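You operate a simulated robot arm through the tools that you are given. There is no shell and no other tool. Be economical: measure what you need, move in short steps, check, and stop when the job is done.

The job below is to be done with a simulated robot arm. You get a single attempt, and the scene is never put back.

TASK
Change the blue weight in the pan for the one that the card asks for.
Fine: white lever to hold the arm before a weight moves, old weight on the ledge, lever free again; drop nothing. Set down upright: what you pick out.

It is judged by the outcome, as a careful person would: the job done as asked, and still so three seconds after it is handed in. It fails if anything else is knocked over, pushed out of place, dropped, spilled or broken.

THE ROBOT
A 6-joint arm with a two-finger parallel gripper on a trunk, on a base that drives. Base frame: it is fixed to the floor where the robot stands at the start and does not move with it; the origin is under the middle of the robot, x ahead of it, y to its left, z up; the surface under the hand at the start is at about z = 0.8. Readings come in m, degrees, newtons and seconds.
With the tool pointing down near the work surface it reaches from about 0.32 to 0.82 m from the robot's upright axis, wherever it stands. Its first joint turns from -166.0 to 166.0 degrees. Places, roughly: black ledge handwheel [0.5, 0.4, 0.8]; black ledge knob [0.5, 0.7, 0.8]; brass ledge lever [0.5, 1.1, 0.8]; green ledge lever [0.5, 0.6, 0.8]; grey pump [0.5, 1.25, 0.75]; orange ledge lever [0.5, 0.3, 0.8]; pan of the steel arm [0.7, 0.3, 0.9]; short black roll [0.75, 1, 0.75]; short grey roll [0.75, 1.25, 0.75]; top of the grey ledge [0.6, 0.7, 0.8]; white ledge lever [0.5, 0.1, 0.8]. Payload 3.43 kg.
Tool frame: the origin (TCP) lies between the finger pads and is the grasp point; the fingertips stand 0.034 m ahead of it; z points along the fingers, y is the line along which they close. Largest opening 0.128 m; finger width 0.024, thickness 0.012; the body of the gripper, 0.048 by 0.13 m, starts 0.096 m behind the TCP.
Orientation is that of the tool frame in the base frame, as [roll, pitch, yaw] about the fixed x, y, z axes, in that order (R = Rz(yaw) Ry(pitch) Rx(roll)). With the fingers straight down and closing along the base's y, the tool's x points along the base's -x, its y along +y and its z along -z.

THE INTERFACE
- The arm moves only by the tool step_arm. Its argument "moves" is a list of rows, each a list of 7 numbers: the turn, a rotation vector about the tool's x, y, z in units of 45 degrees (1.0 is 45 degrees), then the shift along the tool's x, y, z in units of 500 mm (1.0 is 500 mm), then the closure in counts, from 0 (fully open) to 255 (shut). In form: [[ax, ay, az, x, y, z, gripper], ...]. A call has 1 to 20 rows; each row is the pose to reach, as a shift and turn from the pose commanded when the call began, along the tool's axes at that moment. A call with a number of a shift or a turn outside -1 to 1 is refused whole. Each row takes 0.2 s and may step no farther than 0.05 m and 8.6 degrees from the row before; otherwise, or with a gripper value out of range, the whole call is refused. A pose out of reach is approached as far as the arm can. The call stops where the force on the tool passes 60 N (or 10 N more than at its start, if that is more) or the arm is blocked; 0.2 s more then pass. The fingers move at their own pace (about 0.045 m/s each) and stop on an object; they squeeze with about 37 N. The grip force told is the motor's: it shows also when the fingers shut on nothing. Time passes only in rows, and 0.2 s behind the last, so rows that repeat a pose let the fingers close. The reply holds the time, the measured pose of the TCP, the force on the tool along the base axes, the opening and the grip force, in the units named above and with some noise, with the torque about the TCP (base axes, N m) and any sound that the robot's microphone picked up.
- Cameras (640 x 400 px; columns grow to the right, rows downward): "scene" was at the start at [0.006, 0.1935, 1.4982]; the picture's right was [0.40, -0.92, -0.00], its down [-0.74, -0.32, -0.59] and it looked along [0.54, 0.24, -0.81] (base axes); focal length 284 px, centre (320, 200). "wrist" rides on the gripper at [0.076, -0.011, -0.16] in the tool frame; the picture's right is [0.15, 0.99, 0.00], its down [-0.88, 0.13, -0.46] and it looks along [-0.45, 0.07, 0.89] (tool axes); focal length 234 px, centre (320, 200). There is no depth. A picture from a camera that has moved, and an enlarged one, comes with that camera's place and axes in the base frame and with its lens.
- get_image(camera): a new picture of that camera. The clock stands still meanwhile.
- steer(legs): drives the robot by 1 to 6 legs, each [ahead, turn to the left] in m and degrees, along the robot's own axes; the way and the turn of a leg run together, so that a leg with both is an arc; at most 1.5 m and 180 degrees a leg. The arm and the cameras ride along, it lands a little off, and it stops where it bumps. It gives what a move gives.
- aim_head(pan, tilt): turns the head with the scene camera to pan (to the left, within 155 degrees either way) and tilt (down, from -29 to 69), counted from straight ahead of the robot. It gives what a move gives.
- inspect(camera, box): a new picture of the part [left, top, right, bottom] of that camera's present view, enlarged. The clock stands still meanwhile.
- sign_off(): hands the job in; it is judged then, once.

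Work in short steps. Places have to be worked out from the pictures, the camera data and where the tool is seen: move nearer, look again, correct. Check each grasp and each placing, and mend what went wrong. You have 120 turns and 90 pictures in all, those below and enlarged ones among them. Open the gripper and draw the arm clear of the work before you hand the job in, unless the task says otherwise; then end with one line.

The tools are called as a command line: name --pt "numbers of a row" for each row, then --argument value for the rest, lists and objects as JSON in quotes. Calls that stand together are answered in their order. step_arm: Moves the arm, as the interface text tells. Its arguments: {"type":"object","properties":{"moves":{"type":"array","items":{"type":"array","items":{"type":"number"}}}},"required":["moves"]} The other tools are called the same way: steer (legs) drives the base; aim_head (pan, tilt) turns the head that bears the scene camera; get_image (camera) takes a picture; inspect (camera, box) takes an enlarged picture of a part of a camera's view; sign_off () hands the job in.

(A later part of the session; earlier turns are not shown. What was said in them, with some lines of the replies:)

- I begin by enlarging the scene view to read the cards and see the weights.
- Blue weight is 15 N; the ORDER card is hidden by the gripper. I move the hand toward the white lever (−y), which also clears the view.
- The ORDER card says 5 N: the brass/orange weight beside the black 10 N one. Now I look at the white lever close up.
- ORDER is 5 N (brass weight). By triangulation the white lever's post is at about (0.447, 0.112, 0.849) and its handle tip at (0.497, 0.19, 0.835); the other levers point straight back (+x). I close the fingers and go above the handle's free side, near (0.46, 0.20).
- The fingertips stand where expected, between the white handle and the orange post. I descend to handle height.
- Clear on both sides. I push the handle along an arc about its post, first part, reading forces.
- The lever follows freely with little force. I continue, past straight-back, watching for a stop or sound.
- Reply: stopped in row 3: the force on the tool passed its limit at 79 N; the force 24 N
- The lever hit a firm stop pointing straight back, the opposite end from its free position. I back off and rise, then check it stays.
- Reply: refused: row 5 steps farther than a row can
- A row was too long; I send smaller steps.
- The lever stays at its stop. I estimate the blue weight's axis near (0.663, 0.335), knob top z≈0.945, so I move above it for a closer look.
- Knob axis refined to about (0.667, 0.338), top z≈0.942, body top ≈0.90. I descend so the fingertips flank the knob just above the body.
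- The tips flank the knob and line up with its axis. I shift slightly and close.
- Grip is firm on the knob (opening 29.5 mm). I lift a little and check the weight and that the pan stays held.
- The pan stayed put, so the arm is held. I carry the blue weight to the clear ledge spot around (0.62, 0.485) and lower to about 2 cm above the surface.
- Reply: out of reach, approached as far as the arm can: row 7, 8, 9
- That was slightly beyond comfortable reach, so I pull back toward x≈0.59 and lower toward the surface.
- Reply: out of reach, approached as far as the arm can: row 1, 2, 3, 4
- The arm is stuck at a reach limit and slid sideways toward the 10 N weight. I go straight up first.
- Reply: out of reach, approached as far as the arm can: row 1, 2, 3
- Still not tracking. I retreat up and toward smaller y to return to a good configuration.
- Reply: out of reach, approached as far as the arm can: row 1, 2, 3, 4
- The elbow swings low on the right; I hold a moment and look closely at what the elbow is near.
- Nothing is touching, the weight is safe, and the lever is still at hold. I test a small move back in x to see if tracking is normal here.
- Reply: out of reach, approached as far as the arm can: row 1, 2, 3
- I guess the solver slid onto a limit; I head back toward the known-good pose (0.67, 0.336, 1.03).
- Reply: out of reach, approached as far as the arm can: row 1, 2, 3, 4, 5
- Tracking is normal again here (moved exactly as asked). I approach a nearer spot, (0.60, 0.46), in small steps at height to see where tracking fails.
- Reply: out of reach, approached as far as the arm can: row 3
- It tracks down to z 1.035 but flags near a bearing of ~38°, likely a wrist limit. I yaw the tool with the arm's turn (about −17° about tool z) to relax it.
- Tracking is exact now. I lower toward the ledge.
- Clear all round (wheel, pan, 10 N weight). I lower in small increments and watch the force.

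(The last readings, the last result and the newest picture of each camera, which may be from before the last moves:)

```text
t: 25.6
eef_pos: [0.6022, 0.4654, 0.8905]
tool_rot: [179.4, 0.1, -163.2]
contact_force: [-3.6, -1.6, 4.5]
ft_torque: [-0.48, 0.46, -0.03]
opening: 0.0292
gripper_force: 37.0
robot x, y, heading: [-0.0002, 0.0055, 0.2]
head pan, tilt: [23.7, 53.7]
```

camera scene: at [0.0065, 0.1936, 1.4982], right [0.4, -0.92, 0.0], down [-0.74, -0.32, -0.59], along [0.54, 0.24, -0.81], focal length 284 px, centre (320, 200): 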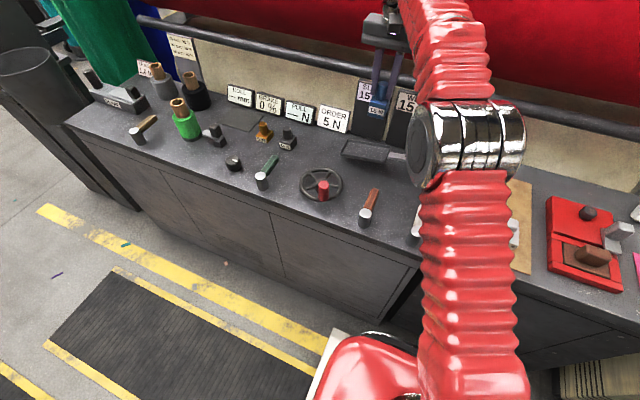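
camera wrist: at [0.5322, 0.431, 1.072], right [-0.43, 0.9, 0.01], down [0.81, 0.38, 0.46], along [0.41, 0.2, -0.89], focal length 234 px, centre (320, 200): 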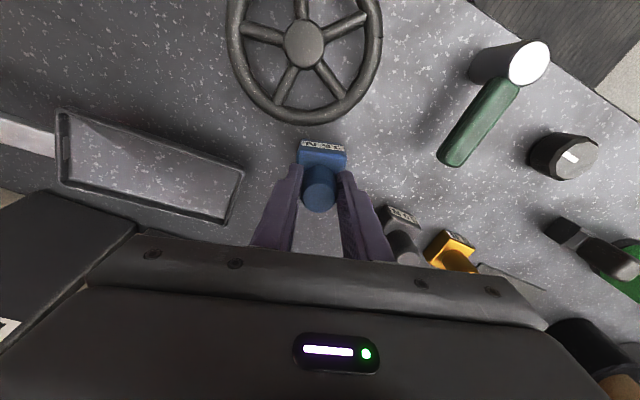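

The force turned from −6 N to +4.5 N: the weight rests on the ledge. I open the fingers a little.

step_arm --pt "0 0 0 0 0 0 180" --pt "0 0 0 0 0 0 150" --pt "0 0 0 0 0 0 150"

inspect --camera "scene" --box '[270, 110, 370, 185]'

```text
t: 26.4
eef_pos: [0.6017, 0.4661, 0.8906]
tool_rot: [179.4, 0.1, -163.2]
contact_force: [-0.4, 0.7, 0.0]
ft_torque: [-0.02, 0.02, 0.01]
opening: 0.0528
gripper_force: 0.1
robot x, y, heading: [0.0017, 0.008, -0.3]
head pan, tilt: [23.7, 53.7]
```

```text
5.33 times, centred on (320, 148) of scene
camera zoom: at [0.0062, 0.1936, 1.4982], right [0.4, -0.92, 0.0], down [-0.74, -0.32, -0.59], along [0.54, 0.24, -0.81], focal length 1517 px, centre (320, 480)
```

zoom: 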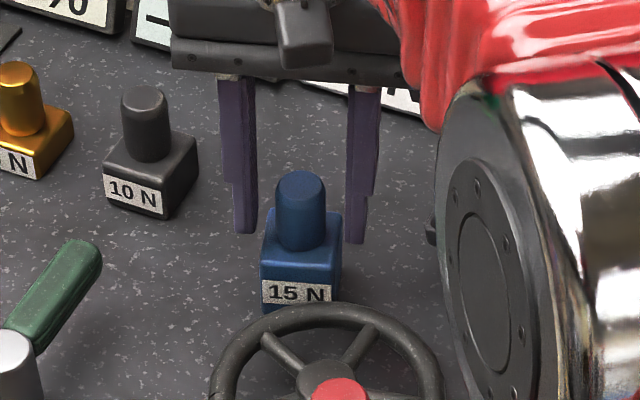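

Blue stands upright on the ledge, released. I rise straight up, then retract the arm near the body so I can drive left to reach the 5 N weight.

step_arm --pt "0 0 0 0 0 -0.06 150" --pt "0 0 0 0 0 -0.15 150" --pt "0 0 0 0 0 -0.24 150" --pt "0 0 0 0 0 -0.33 150" --pt "0 0 0 0 0 -0.42 150" --pt "0 0 0.1 0.08 -0.04 -0.42 150" --pt "0 0 0.2 0.16 -0.08 -0.42 150" --pt "0 0 0.3 0.24 -0.12 -0.42 150" --pt "0 0 0.38 0.32 -0.16 -0.42 150" --pt "0 0 0.38 0.4 -0.2 -0.42 150" --pt "0 0 0.38 0.48 -0.24 -0.42 150"

get_image --camera "scene"

get_image --camera "wrist"

```text
t: 28.8
eef_pos: [0.4047, 0.2769, 1.0968]
tool_rot: [179.5, -0.1, 179.7]
contact_force: [0.2, -0.3, -0.4]
ft_torque: [-0.01, 0.07, 0.01]
opening: 0.0527
gripper_force: 0.1
out of reach, approached as far as the arm can: row 5
robot x, y, heading: [0.0001, 0.0047, 0.2]
head pan, tilt: [23.7, 53.7]
```

```text
48 pictures are left
camera scene: at [0.0062, 0.1935, 1.4982], right [0.4, -0.92, 0.0], down [-0.74, -0.32, -0.59], along [0.54, 0.24, -0.81], focal length 284 px, centre (320, 200)
```

scene: 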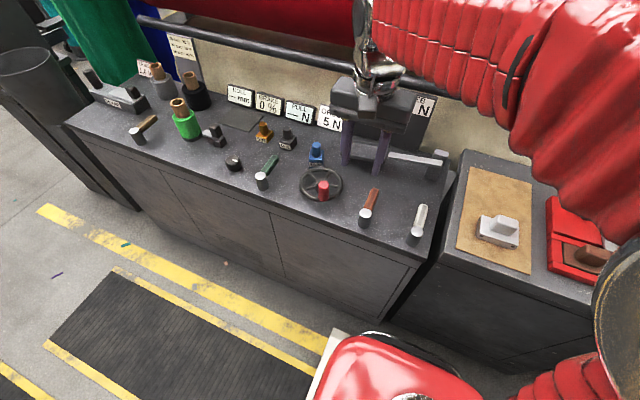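

```text
47 pictures are left
camera wrist: at [0.3282, 0.2642, 1.2577], right [-0.14, 0.99, 0.01], down [0.88, 0.12, 0.46], along [0.45, 0.07, -0.89], focal length 234 px, centre (320, 200)
```

wrist: 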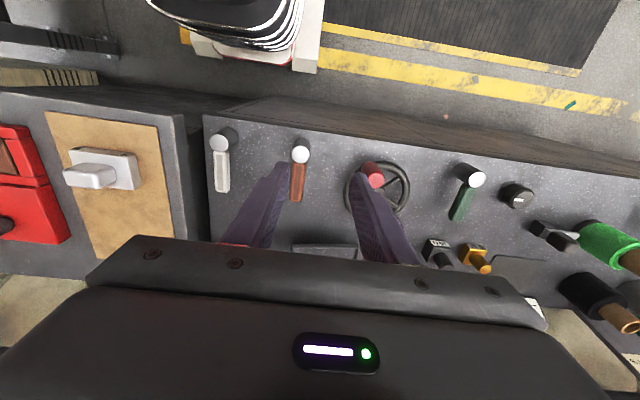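

Everything looks in order. I shift the base about 0.32 m left by backing off, turning right, reversing and re-squaring to the bench, stopping a bit short of the bench first.

steer --legs '[[-0.1, 0], [0, -45], [-0.45, 0], [0, 45], [0.35, 0]]'

get_image --camera "scene"

```text
t: 41.4
eef_pos: [0.3273, 0.5975, 1.0961]
tool_rot: [179.4, -0.1, 179.6]
contact_force: [-0.3, 0.6, 0.1]
ft_torque: [0.0, 0.01, -0.04]
opening: 0.0528
gripper_force: 0.1
robot x, y, heading: [-0.0797, 0.3211, 0.1]
head pan, tilt: [23.7, 53.7]
```

```text
46 pictures are left
camera scene: at [-0.0713, 0.5096, 1.4982], right [0.4, -0.92, 0.0], down [-0.74, -0.32, -0.59], along [0.54, 0.24, -0.81], focal length 284 px, centre (320, 200)
```

scene: 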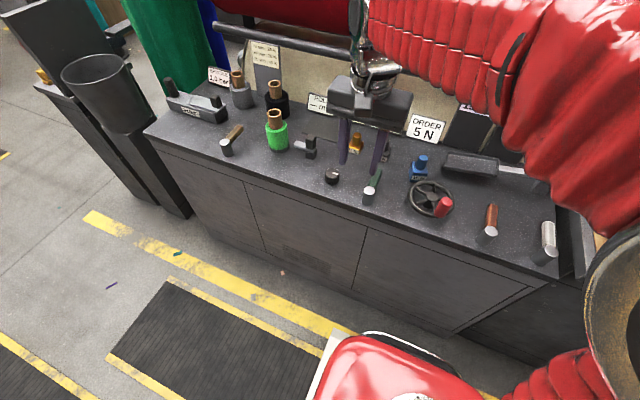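

Shifted well. I drive the remaining 8 cm forward and then raise toward the 5 N weight area.

steer --legs '[[0.08, 0]]'

step_arm --pt "0 0 0 -0.08 0 0 150" --pt "0 0 0 -0.16 0.02 0 150" --pt "0 0 0 -0.24 0.06 0.02 150" --pt "0 0 0 -0.32 0.1 0.04 150" --pt "0 0 0 -0.38 0.14 0.06 150"

get_image --camera "wrist"

get_image --camera "scene"

```text
t: 42.6
eef_pos: [0.4082, 0.5982, 1.0979]
tool_rot: [179.4, -0.1, 179.5]
contact_force: [-0.1, -0.3, -0.2]
ft_torque: [-0.01, -0.02, -0.03]
opening: 0.0528
gripper_force: 0.0
robot x, y, heading: [0.0006, 0.3198, -0.1]
head pan, tilt: [23.7, 53.7]
```

```text
t: 43.8
eef_pos: [0.5998, 0.6688, 1.0677]
tool_rot: [179.5, 0.0, 179.6]
contact_force: [-0.9, 0.0, 0.5]
ft_torque: [-0.02, -0.01, -0.03]
opening: 0.0529
gripper_force: 0.1
robot x, y, heading: [0.0024, 0.3222, 0.1]
head pan, tilt: [23.7, 53.7]
```

```text
45 pictures are left
camera wrist: at [0.5234, 0.6562, 1.2285], right [-0.14, 0.99, 0.01], down [0.88, 0.12, 0.46], along [0.45, 0.07, -0.89], focal length 234 px, centre (320, 200)
```

wrist: 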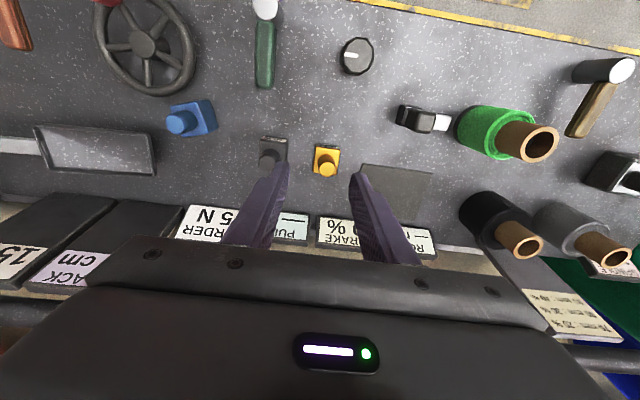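

```text
44 pictures are left
camera scene: at [0.0089, 0.5095, 1.4982], right [0.4, -0.92, 0.0], down [-0.74, -0.32, -0.59], along [0.54, 0.24, -0.81], focal length 284 px, centre (320, 200)
```

scene: 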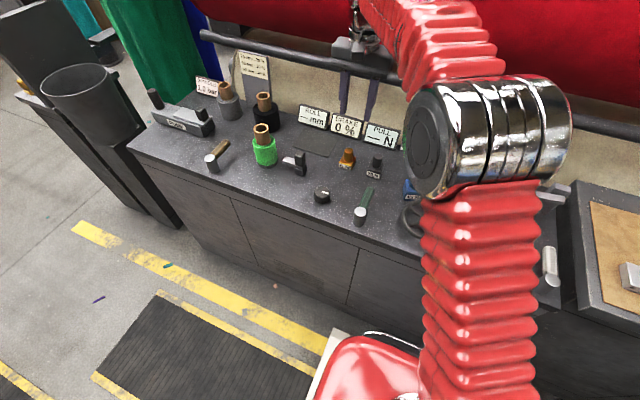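

The gold 5 N knob is near (0.651, 0.69), top z≈0.855–0.87. I move above it at z≈0.97 and refine.

step_arm --pt "0 0 0 -0.05 0.02 0.03 130" --pt "0 0 0 -0.1 0.04 0.09 130" --pt "0 0 0 -0.1 0.04 0.15 130" --pt "0 0 0 -0.1 0.04 0.2 130"

get_image --camera "wrist"

inspect --camera "scene" --box '[290, 90, 410, 190]'

```text
t: 44.8
eef_pos: [0.6498, 0.6882, 0.9671]
tool_rot: [179.4, 0.0, 179.6]
contact_force: [-0.6, 0.3, -0.3]
ft_torque: [0.0, 0.02, 0.03]
opening: 0.0629
gripper_force: 0.1
robot x, y, heading: [0.0068, 0.3211, 0.0]
head pan, tilt: [23.7, 53.7]
```

```text
43 pictures are left
camera wrist: at [0.5738, 0.6759, 1.1282], right [-0.14, 0.99, 0.01], down [0.88, 0.12, 0.46], along [0.45, 0.07, -0.89], focal length 234 px, centre (320, 200)
```

wrist: 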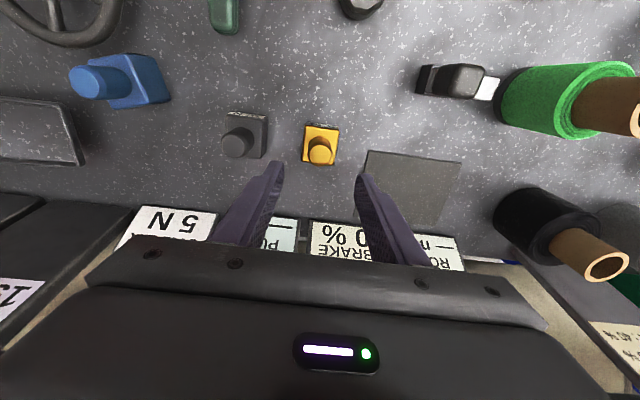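

```text
4.00 times, centred on (350, 140) of scene
camera zoom: at [0.0093, 0.5095, 1.4982], right [0.4, -0.92, 0.0], down [-0.74, -0.32, -0.59], along [0.54, 0.24, -0.81], focal length 1138 px, centre (200, 440)
```

zoom: 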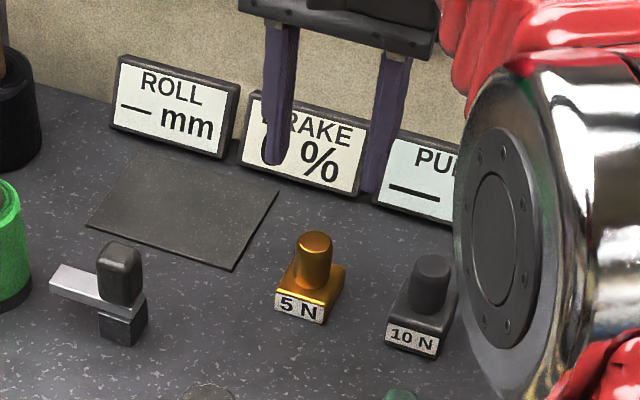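

Refined: gold axis (0.650, 0.690), knob top ≈0.860, body top ≈0.825. I lower so the tips end at about 0.833.

step_arm --pt "0 0 0 0 0.004 0.07 130" --pt "0 0 0 0 0.004 0.14 130" --pt "0 0 0 0 0.004 0.18 130" --pt "0 0 0 0 0.004 0.198 130"

get_image --camera "wrist"

inspect --camera "scene" --box '[300, 110, 400, 190]'

```text
t: 45.8
eef_pos: [0.6493, 0.6907, 0.8698]
tool_rot: [179.5, -0.1, 179.6]
contact_force: [-0.2, 0.6, 0.0]
ft_torque: [-0.03, -0.02, -0.01]
opening: 0.0626
gripper_force: 0.0
robot x, y, heading: [0.0015, 0.3163, -0.2]
head pan, tilt: [23.7, 53.7]
```

```text
41 pictures are left
camera wrist: at [0.5741, 0.6782, 1.0296], right [-0.14, 0.99, 0.01], down [0.88, 0.12, 0.46], along [0.45, 0.07, -0.89], focal length 234 px, centre (320, 200)
```

wrist: 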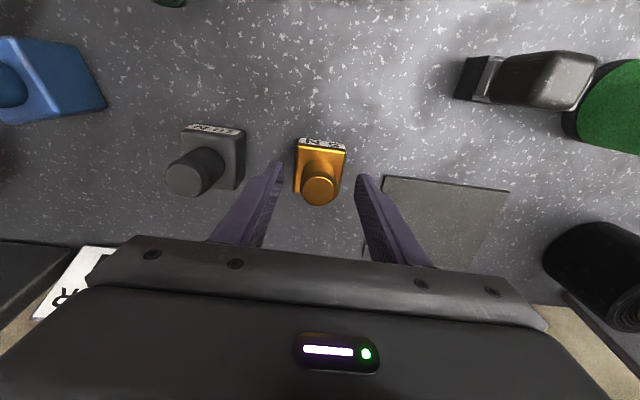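

```text
5.00 times, centred on (350, 150) of scene
camera zoom: at [0.0093, 0.5095, 1.4982], right [0.4, -0.92, 0.0], down [-0.74, -0.32, -0.59], along [0.54, 0.24, -0.81], focal length 1422 px, centre (170, 450)
```

zoom: 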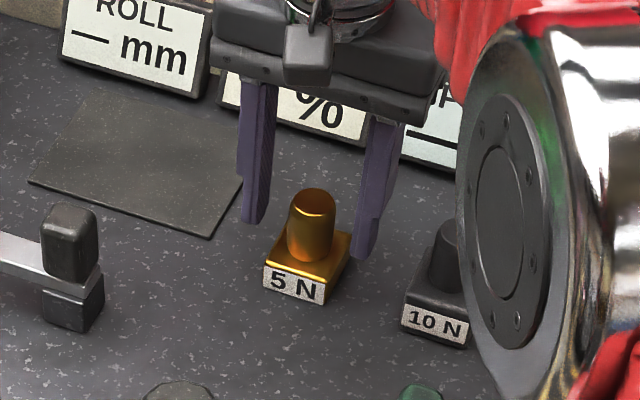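

Well aligned with the knob; I close on it.

step_arm --pt "0 0 0 0 -0.001 0.006 130" --pt "0 0 0 0 -0.001 0.006 255" --pt "0 0 0 0 -0.001 0.006 255" --pt "0 0 0 0 -0.001 0.006 255" --pt "0 0 0 0 -0.001 0.006 255"

inspect --camera "scene" --box '[300, 110, 400, 190]'

```text
t: 47.0
eef_pos: [0.6497, 0.6898, 0.8661]
tool_rot: [179.4, -0.1, 179.6]
contact_force: [0.3, -0.9, 1.0]
ft_torque: [-0.19, 0.03, 0.01]
opening: 0.0287
gripper_force: 37.1
robot x, y, heading: [0.0015, 0.3222, 0.0]
head pan, tilt: [23.7, 53.7]
```

```text
5.00 times, centred on (350, 150) of scene
camera zoom: at [0.0093, 0.5095, 1.4982], right [0.4, -0.92, 0.0], down [-0.74, -0.32, -0.59], along [0.54, 0.24, -0.81], focal length 1422 px, centre (170, 450)
```

zoom: 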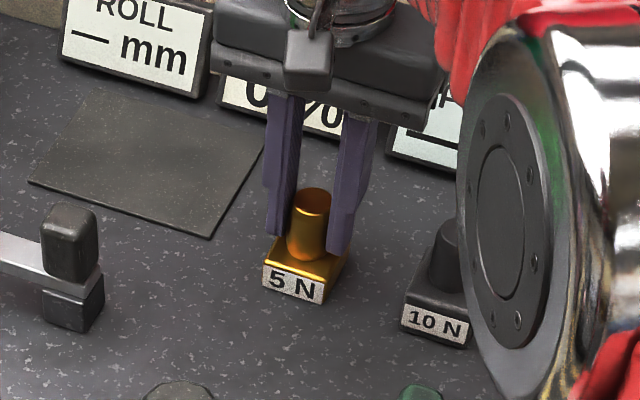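

Firm grip on 5 N. I lift straight up 15 cm, then carry it right to above the pan.

step_arm --pt "0 0 0 0 0 -0.04 255" --pt "0 0 0 0 0 -0.1 255" --pt "0 0 0 0 0 -0.18 255" --pt "0 0 0 0 0 -0.26 255" --pt "0 0 0 0 0 -0.32 255" --pt "0 0 0 0 -0.08 -0.32 255" --pt "0 0 0 0 -0.16 -0.32 255" --pt "0 0 0 0 -0.24 -0.32 255"

get_image --camera "scene"

```text
t: 48.8
eef_pos: [0.65, 0.5698, 1.0264]
tool_rot: [179.4, -0.1, 179.5]
contact_force: [0.5, 0.3, -2.1]
ft_torque: [0.0, -0.03, -0.02]
opening: 0.0288
gripper_force: 37.4
robot x, y, heading: [0.006, 0.3184, -0.5]
head pan, tilt: [23.7, 53.7]
```

```text
38 pictures are left
camera scene: at [0.0094, 0.5095, 1.4982], right [0.4, -0.92, 0.0], down [-0.74, -0.32, -0.59], along [0.54, 0.24, -0.81], focal length 284 px, centre (320, 200)
```

scene: 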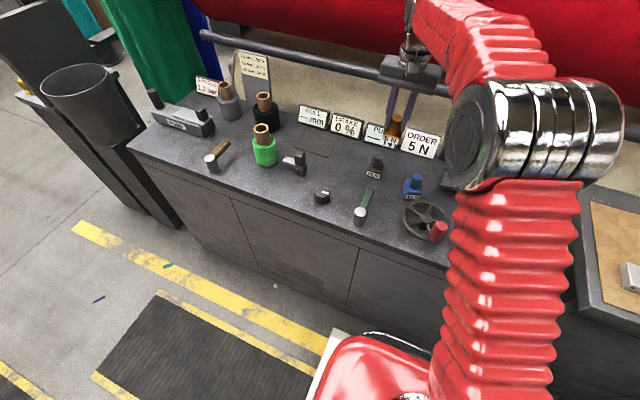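

Holding well. I carry on to above the pan at (0.668, 0.337).

step_arm --pt "0 0 0 -0.006 -0.08 0 255" --pt "0 0 0 -0.012 -0.16 0 255" --pt "0 0 0 -0.02 -0.24 0 255" --pt "0 0 0 -0.028 -0.32 0 255" --pt "0 0 0 -0.036 -0.4 0 255" --pt "0 0 0 -0.036 -0.466 0 255" --pt "0 0 0 -0.036 -0.466 0 255"

aim_head --pan -10 --tilt 50

get_image --camera "scene"

get_image --camera "wrist"

```text
t: 50.4
eef_pos: [0.6635, 0.3376, 1.0221]
tool_rot: [179.3, -0.1, 179.6]
contact_force: [0.6, -0.7, -2.6]
ft_torque: [0.0, -0.01, -0.02]
opening: 0.0289
gripper_force: 37.5
robot x, y, heading: [0.0026, 0.322, -0.1]
head pan, tilt: [23.7, 53.7]
```

```text
t: 51.4
eef_pos: [0.6635, 0.3372, 1.0239]
tool_rot: [179.3, -0.1, 179.6]
contact_force: [-0.2, -0.3, -2.6]
ft_torque: [0.03, 0.02, 0.02]
opening: 0.029
gripper_force: 37.2
robot x, y, heading: [0.0059, 0.3204, -0.1]
head pan, tilt: [-10.0, 50.0]
```

```text
37 pictures are left
camera scene: at [0.0179, 0.4667, 1.503], right [-0.17, -0.98, 0.0], down [-0.75, 0.13, -0.64], along [0.63, -0.11, -0.77], focal length 284 px, centre (320, 200)
```

scene: 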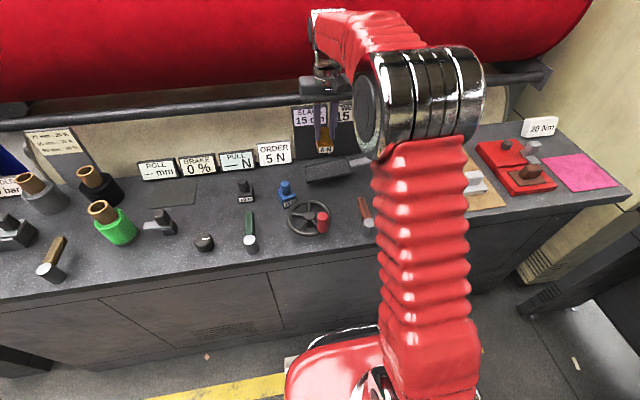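

```text
36 pictures are left
camera wrist: at [0.5883, 0.3256, 1.1837], right [-0.14, 0.99, 0.01], down [0.88, 0.12, 0.46], along [0.45, 0.07, -0.89], focal length 234 px, centre (320, 200)
```

wrist: 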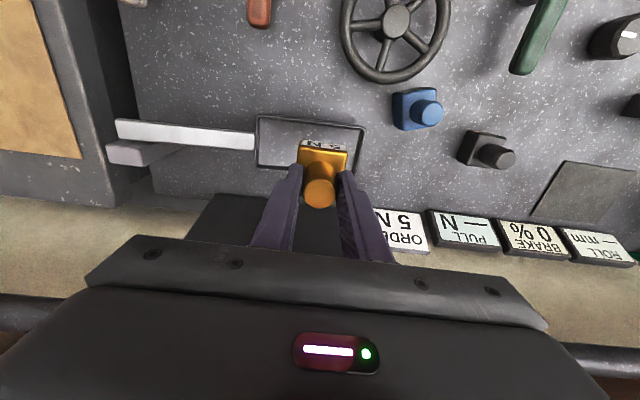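

Pan spans about x 0.638–0.704, y 0.256–0.394, so I aim for (0.669, 0.335) and lower to ~1 cm above contact (expected at TCP z≈0.918).

step_arm --pt "0 0 0 -0.01 -0.004 0.06 255" --pt "0 0 0 -0.01 -0.004 0.12 255" --pt "0 0 0 -0.01 -0.004 0.16 255" --pt "0 0 0 -0.01 -0.004 0.185 255"

get_image --camera "wrist"

inspect --camera "scene" --box '[270, 110, 390, 200]'

```text
t: 52.4
eef_pos: [0.6695, 0.3331, 0.9301]
tool_rot: [179.4, -0.1, 179.6]
contact_force: [-0.8, -0.4, -2.0]
ft_torque: [0.02, 0.0, -0.03]
opening: 0.029
gripper_force: 37.1
robot x, y, heading: [0.002, 0.3216, -0.3]
head pan, tilt: [-10.0, 50.0]
```

```text
35 pictures are left
camera wrist: at [0.5932, 0.3216, 1.0912], right [-0.14, 0.99, 0.01], down [0.88, 0.12, 0.46], along [0.45, 0.07, -0.89], focal length 234 px, centre (320, 200)
```

wrist: 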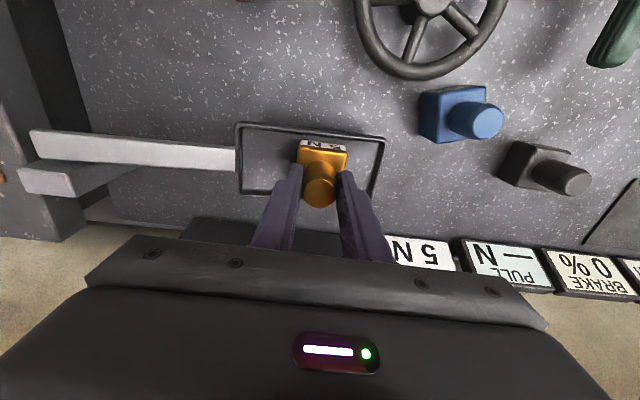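

```text
4.44 times, centred on (330, 155) of scene
camera zoom: at [0.0179, 0.4666, 1.503], right [-0.17, -0.98, 0.0], down [-0.75, 0.13, -0.64], along [0.63, -0.11, -0.77], focal length 1264 px, centre (276, 400)
```

zoom: 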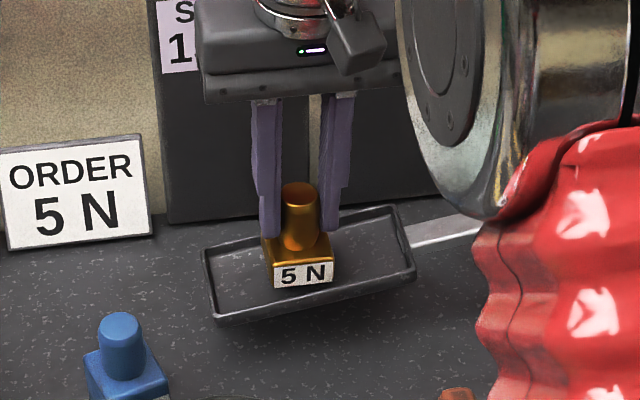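

The weight sits within the pan outline. I lower gently until contact.

step_arm --pt "0 0 0 0 0 0.006 255" --pt "0 0 0 0 0 0.012 255" --pt "0 0 0 0 0 0.018 255"

```text
t: 53.2
eef_pos: [0.6701, 0.3342, 0.9239]
tool_rot: [179.4, 0.0, 179.6]
contact_force: [-5.3, 0.3, 14.3]
ft_torque: [-0.32, 0.47, -0.09]
opening: 0.029
gripper_force: 36.8
robot x, y, heading: [0.0035, 0.3232, -0.1]
head pan, tilt: [-10.0, 50.0]
```

Contact (16 N change). I check it's flat inside the pan before releasing.

inspect --camera "scene" --box '[290, 130, 380, 190]'

inspect --camera "wrist" --box '[220, 100, 400, 220]'

```text
6.67 times, centred on (335, 160) of scene
camera zoom: at [0.0172, 0.4666, 1.5031], right [-0.17, -0.98, 0.0], down [-0.75, 0.13, -0.64], along [0.63, -0.11, -0.77], focal length 1896 px, centre (220, 467)
```

zoom: 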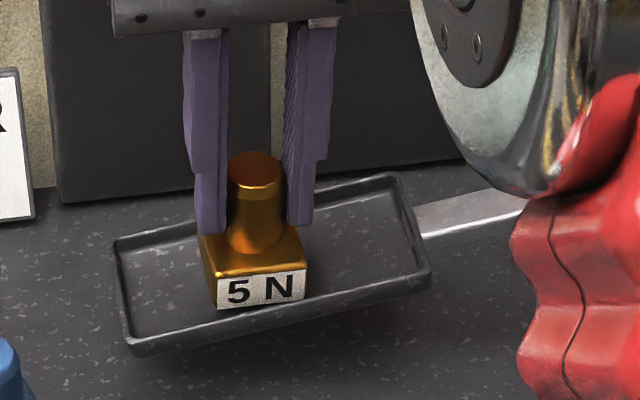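

```text
3.33 times, centred on (310, 160) of wrist
camera zoom: at [0.5928, 0.322, 1.0841], right [-0.14, 0.99, 0.01], down [0.88, 0.12, 0.46], along [0.45, 0.07, -0.89], focal length 781 px, centre (353, 333)
```

zoom: 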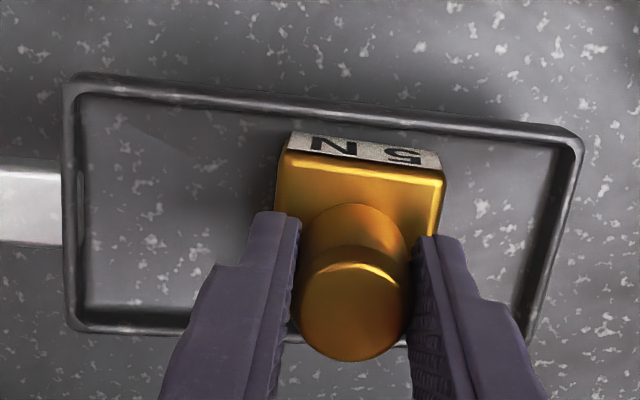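

It's flat inside the pan, clear of the rim. I release.

step_arm --pt "0 0 0 0 0 -0.004 200" --pt "0 0 0 0 0 -0.004 160" --pt "0 0 0 0 0 -0.004 150" --pt "0 0 0 0 0 -0.004 150"

inspect --camera "scene" --box '[290, 130, 380, 190]'

```text
t: 54.2
eef_pos: [0.6692, 0.3353, 0.9247]
tool_rot: [179.5, -0.2, 179.6]
contact_force: [0.3, 0.4, -0.2]
ft_torque: [-0.02, 0.02, -0.02]
opening: 0.0526
gripper_force: 0.1
robot x, y, heading: [0.0064, 0.3196, 0.0]
head pan, tilt: [-10.0, 50.0]
```

```text
6.67 times, centred on (335, 160) of scene
camera zoom: at [0.0179, 0.4666, 1.503], right [-0.17, -0.98, 0.0], down [-0.75, 0.13, -0.64], along [0.63, -0.11, -0.77], focal length 1896 px, centre (220, 467)
```

zoom: 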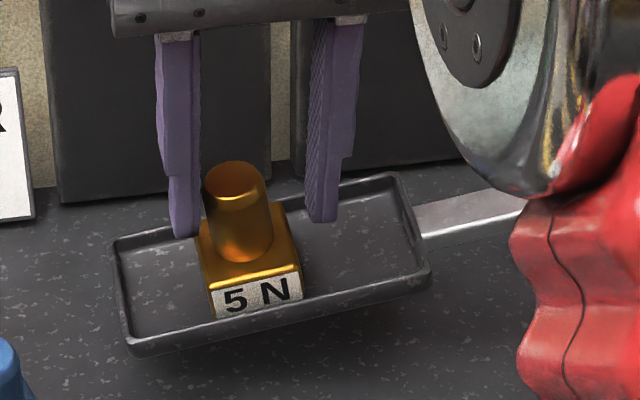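

It settled slightly toward the front-left. I open a bit more, rise clear, and inspect whether it stands flat.

step_arm --pt "0 0 0 0 0 0 125" --pt "0 0 0 0 0 0 125" --pt "0 0 0 0 0 -0.04 125" --pt "0 0 0 0 0 -0.12 125" --pt "0 0 0 0 0 -0.2 125"

inspect --camera "scene" --box '[270, 120, 390, 200]'

inspect --camera "wrist" --box '[220, 80, 400, 200]'

```text
t: 55.4
eef_pos: [0.6692, 0.3351, 1.0242]
tool_rot: [179.5, -0.2, 179.6]
contact_force: [-0.2, -0.2, 0.1]
ft_torque: [-0.02, 0.02, 0.02]
opening: 0.0653
gripper_force: 0.0
robot x, y, heading: [0.0048, 0.3248, -0.1]
head pan, tilt: [-10.0, 50.0]
```

```text
5.00 times, centred on (330, 160) of scene
camera zoom: at [0.018, 0.4666, 1.503], right [-0.17, -0.98, 0.0], down [-0.75, 0.13, -0.64], along [0.63, -0.11, -0.77], focal length 1422 px, centre (270, 400)
```

zoom: 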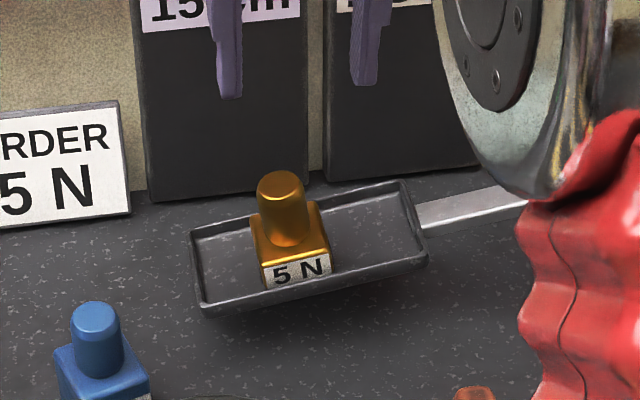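

```text
3.33 times, centred on (310, 140) of wrist
camera zoom: at [0.5936, 0.3226, 1.185], right [-0.14, 0.99, 0.01], down [0.88, 0.12, 0.45], along [0.45, 0.07, -0.89], focal length 781 px, centre (353, 400)
```

zoom: 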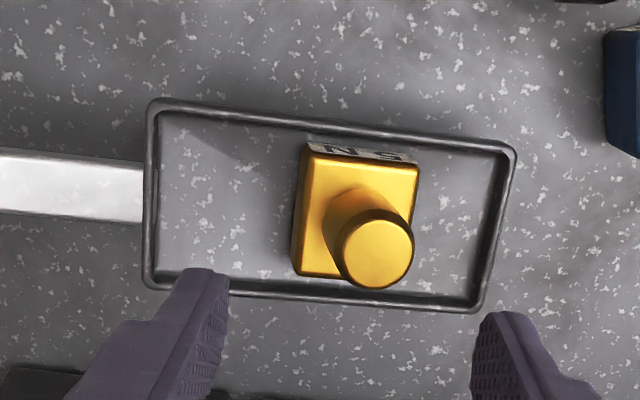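

The pan itself hangs tilted ~8° (it did so at the start too), and the weight sits flat and square in it. Next I retract, close the fingers, and go above the −y side of the white lever.

step_arm --pt "0 0 0 0.04 0 -0.06 125" --pt "0 0 0 0.12 0.0 -0.08 255" --pt "0 0 0 0.2 -0.0 -0.08 255" --pt "0 0 0 0.28 -0.05 -0.08 255" --pt "0 0 0 0.28 -0.13 -0.08 255" --pt "0 0 0 0.28 -0.21 -0.08 255" --pt "0 0 0 0.28 -0.29 -0.08 255" --pt "0 0 0 0.28 -0.37 -0.08 255" --pt "0 0 0 0.28 -0.45 -0.08 255" --pt "0 0 0 0.28 -0.53 -0.08 255"

get_image --camera "scene"

get_image --camera "wrist"

```text
t: 57.6
eef_pos: [0.5268, 0.0663, 1.0606]
tool_rot: [179.4, -0.1, 179.5]
contact_force: [0.0, -1.1, 0.0]
ft_torque: [0.0, 0.01, 0.02]
opening: 0.0
gripper_force: 32.9
robot x, y, heading: [0.0038, 0.3217, 0.0]
head pan, tilt: [-10.0, 50.0]
```

```text
28 pictures are left
camera scene: at [0.0176, 0.4665, 1.5031], right [-0.17, -0.98, 0.0], down [-0.75, 0.13, -0.64], along [0.63, -0.11, -0.77], focal length 284 px, centre (320, 200)
```

scene: 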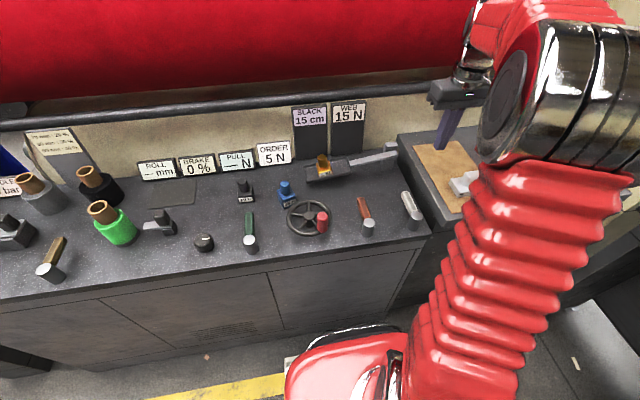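

```text
27 pictures are left
camera wrist: at [0.4512, 0.0548, 1.2208], right [-0.14, 0.99, 0.01], down [0.88, 0.12, 0.46], along [0.45, 0.07, -0.89], focal length 234 px, centre (320, 200)
```

wrist: 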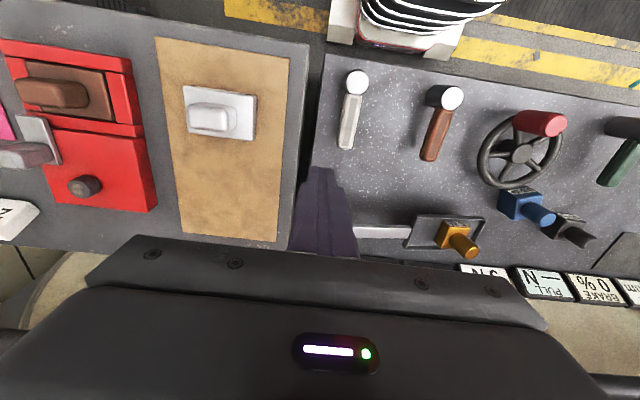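

The lever is at y≈0.112 (x 0.45–0.54), still at hold; the ledge edge is at y≈0.065. I descend beside it at (0.52, 0.079), pausing above the handle height.

step_arm --pt "0 0 0 0.01 0.026 0.08 255" --pt "0 0 0 0.012 0.026 0.16 255" --pt "0 0 0 0.012 0.026 0.24 255" --pt "0 0 0 0.012 0.026 0.32 255"

get_image --camera "wrist"

inspect --camera "scene" --box '[280, 130, 480, 250]'

```text
t: 58.6
eef_pos: [0.5219, 0.0828, 0.9002]
tool_rot: [179.4, 0.0, 179.7]
contact_force: [-0.3, 0.1, 0.1]
ft_torque: [-0.01, -0.01, -0.02]
opening: 0.0002
gripper_force: 32.5
robot x, y, heading: [0.0023, 0.3193, -0.2]
head pan, tilt: [-10.0, 50.0]
```

```text
26 pictures are left
camera wrist: at [0.445, 0.0705, 1.0607], right [-0.14, 0.99, 0.01], down [0.88, 0.12, 0.46], along [0.45, 0.07, -0.89], focal length 234 px, centre (320, 200)
```

wrist: 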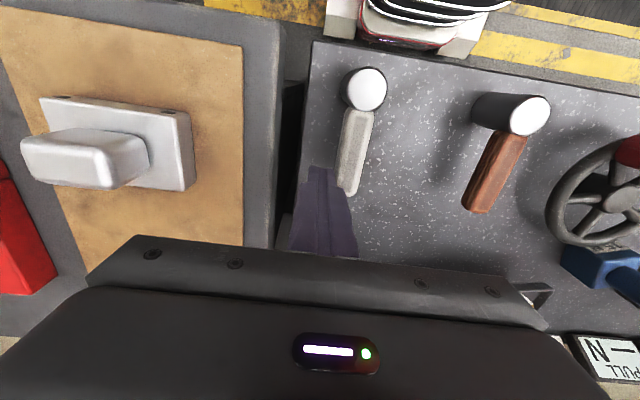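

```text
3.20 times, centred on (380, 190) of scene
camera zoom: at [0.0176, 0.4665, 1.5031], right [-0.17, -0.98, 0.0], down [-0.75, 0.13, -0.64], along [0.63, -0.11, -0.77], focal length 910 px, centre (128, 232)
```

zoom: 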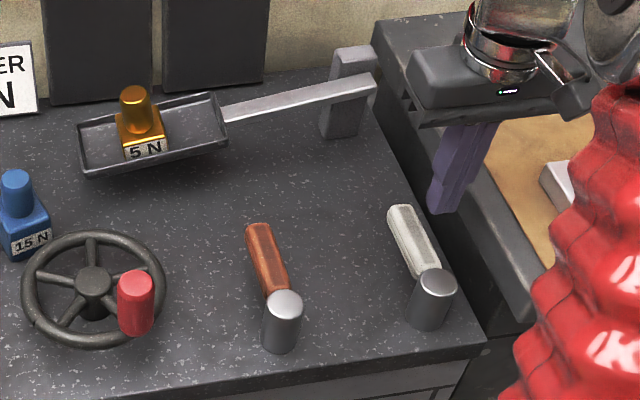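

Aligned, clear on both sides. I go down and then push the lever back toward +y along the arc, slowly.

step_arm --pt "0 0 0 0 -0.01 0.05 255" --pt "0 0 0 0 -0.01 0.1 255"

step_arm --pt "0 0 0 -0.008 0.018 0 255" --pt "0 0 0 -0.012 0.038 0 255" --pt "0 0 0 -0.014 0.06 0 255" --pt "0 0 0 -0.014 0.08 0 255" --pt "0 0 0 -0.01 0.102 0 255" --pt "0 0 0 -0.004 0.122 0 255"

get_image --camera "wrist"

get_image --camera "scene"

```text
t: 59.2
eef_pos: [0.5206, 0.0788, 0.8503]
tool_rot: [179.3, -0.1, 179.5]
contact_force: [0.3, 0.2, 0.2]
ft_torque: [0.01, 0.01, -0.02]
opening: 0.0002
gripper_force: 32.5
robot x, y, heading: [0.0006, 0.3228, -0.0]
head pan, tilt: [-10.0, 50.0]
```

```text
t: 60.6
eef_pos: [0.5241, 0.1389, 0.8525]
tool_rot: [179.5, -0.1, 179.6]
contact_force: [0.4, -3.6, 0.5]
ft_torque: [-0.05, 0.02, 0.05]
opening: 0.0
gripper_force: 32.9
robot x, y, heading: [0.0043, 0.3186, -0.0]
head pan, tilt: [-10.0, 50.0]
```

```text
24 pictures are left
camera wrist: at [0.4475, 0.1273, 1.0126], right [-0.14, 0.99, 0.01], down [0.88, 0.12, 0.46], along [0.45, 0.07, -0.89], focal length 234 px, centre (320, 200)
```

wrist: 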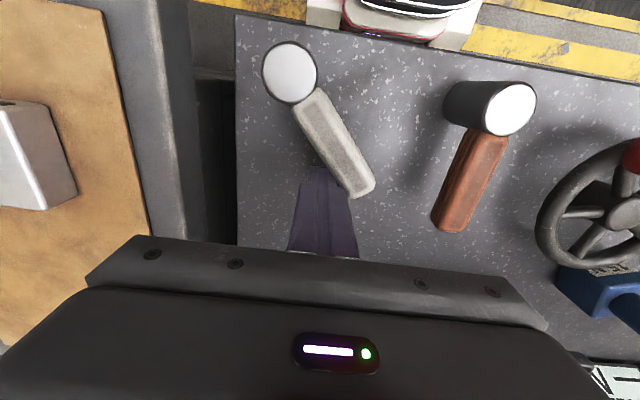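

```text
23 pictures are left
camera scene: at [0.0177, 0.4665, 1.5031], right [-0.17, -0.98, 0.0], down [-0.75, 0.13, -0.64], along [0.63, -0.11, -0.77], focal length 284 px, centre (320, 200)
```

scene: 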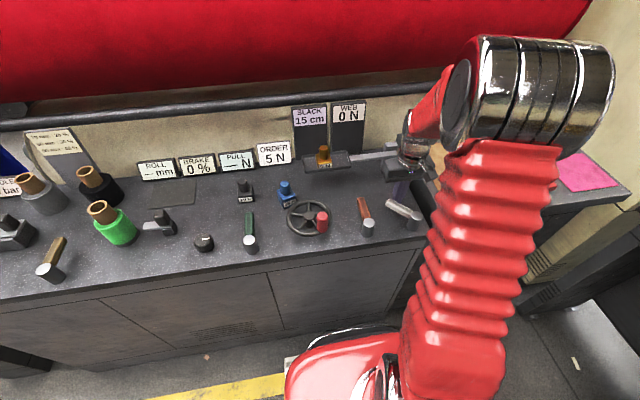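

The arm is being freed (WEB reads 0 N for now, the arm rising). I continue to push gently to the lever's original stop at ~58°.

step_arm --pt "0 0 0 0.006 0.014 0 255" --pt "0 0 0 0.014 0.028 0 255" --pt "0 0 0 0.02 0.038 0 255" --pt "0 0 0 0.026 0.046 0 255"

get_image --camera "wrist"

inspect --camera "scene" --box '[240, 90, 440, 250]'

```text
t: 61.6
eef_pos: [0.5106, 0.1627, 0.8524]
tool_rot: [179.5, 0.0, 179.6]
contact_force: [0.3, -3.5, 0.6]
ft_torque: [-0.05, -0.03, 0.04]
opening: 0.0002
gripper_force: 32.9
robot x, y, heading: [0.0033, 0.3245, 0.0]
head pan, tilt: [-10.0, 50.0]
```

```text
22 pictures are left
camera wrist: at [0.4345, 0.1502, 1.0127], right [-0.14, 0.99, 0.01], down [0.88, 0.12, 0.46], along [0.45, 0.07, -0.89], focal length 234 px, centre (320, 200)
```

wrist: 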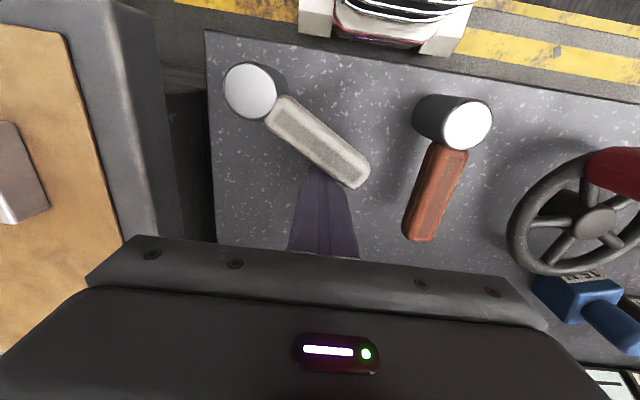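

```text
2.50 times, centred on (340, 170) of scene
camera zoom: at [0.0178, 0.4665, 1.5031], right [-0.17, -0.98, 0.0], down [-0.75, 0.13, -0.64], along [0.63, -0.11, -0.77], focal length 711 px, centre (270, 275)
```

zoom: 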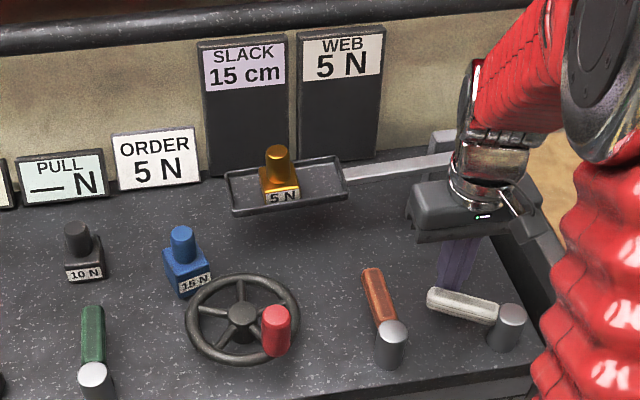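

WEB reads 5 N, and the lever is nearly at its original angle. I nudge it a little further to be sure it's at the stop.

step_arm --pt "0 0 0 0.006 0.006 0 255" --pt "0 0 0 0.012 0.012 0 255" --pt "0 0 0 0.018 0.017 0 255"

get_image --camera "wrist"

```text
t: 62.2
eef_pos: [0.5097, 0.1639, 0.8532]
tool_rot: [179.9, 0.8, 179.6]
contact_force: [16.5, -14.2, -15.5]
ft_torque: [-0.18, -0.12, -0.03]
opening: 0.0
gripper_force: 32.9
robot x, y, heading: [0.0043, 0.3217, -0.2]
head pan, tilt: [-10.0, 50.0]
stopped in row 3: the force on the tool passed its limit at 66 N (the readings are from after the stop); the commanded pose is now the measured one
```

```text
20 pictures are left
camera wrist: at [0.4311, 0.1531, 1.0131], right [-0.14, 0.99, 0.0], down [0.88, 0.12, 0.47], along [0.46, 0.06, -0.88], focal length 234 px, centre (320, 200)
```

wrist: 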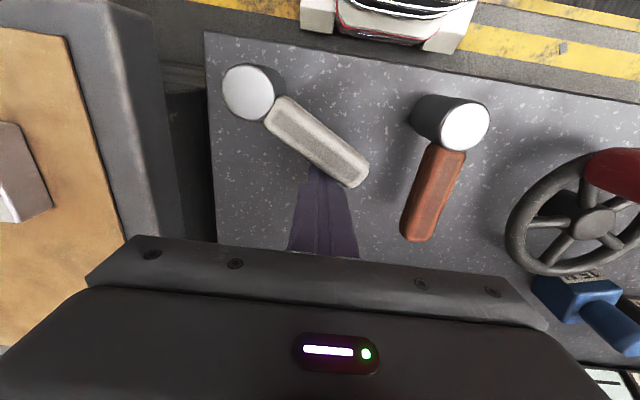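

The lever is at its free stop. I back off (away from the handle), rise, retract and open the gripper.

step_arm --pt "0 0 0 -0.012 -0.02 0 255" --pt "0 0 0 -0.012 -0.02 -0.06 255" --pt "0 0 0 -0.012 -0.02 -0.14 255" --pt "0 0 0 -0.012 -0.02 -0.22 255" --pt "0 0 0 -0.0 -0.02 -0.3 255" --pt "0 0 0 0.06 -0.02 -0.36 180" --pt "0 0 0 0.14 -0.02 -0.4 100" --pt "0 0 0 0.22 0.0 -0.44 0" --pt "0 0 0 0.24 0.0 -0.44 0" --pt "0 0 0 0.24 0.0 -0.44 0"

get_image --camera "scene"

inspect --camera "scene" --box '[240, 90, 440, 250]'

```text
t: 64.5
eef_pos: [0.3867, 0.1658, 1.0713]
tool_rot: [179.8, 0.5, 179.4]
contact_force: [-0.6, -1.1, -0.4]
ft_torque: [0.0, 0.01, 0.03]
opening: 0.1019
gripper_force: 0.1
robot x, y, heading: [0.0047, 0.3201, 0.0]
head pan, tilt: [-10.0, 50.0]
```

```text
19 pictures are left
camera scene: at [0.0176, 0.4666, 1.503], right [-0.17, -0.98, 0.0], down [-0.75, 0.13, -0.64], along [0.63, -0.11, -0.77], focal length 284 px, centre (320, 200)
```

scene: 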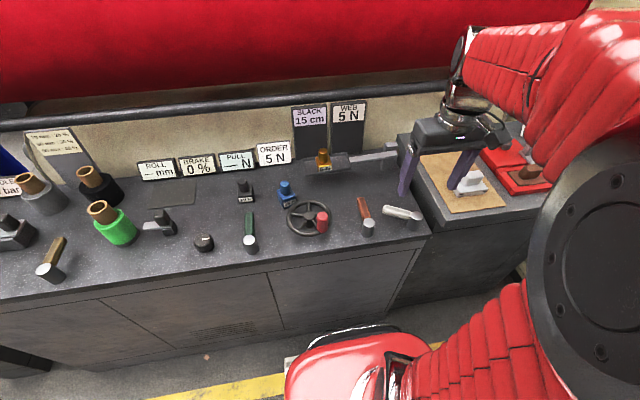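

```text
2.50 times, centred on (340, 170) of scene
camera zoom: at [0.0176, 0.4666, 1.503], right [-0.17, -0.98, 0.0], down [-0.75, 0.13, -0.64], along [0.63, -0.11, -0.77], focal length 711 px, centre (270, 275)
```

zoom: 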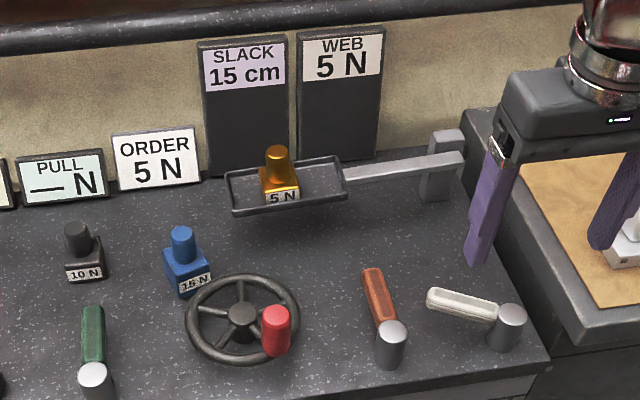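

Everything matches the job: 5 N in the pan with WEB at 5 N, blue upright on the ledge, white lever free, arm clear and open. I hand it in.

sign_off

```text
The job is handed in.
```

The blue 15 N weight is out of the pan and upright on the ledge, the 5 N weight the ORDER card asks for is in its place (WEB reads 5 N), and the white lever is back at its free stop.
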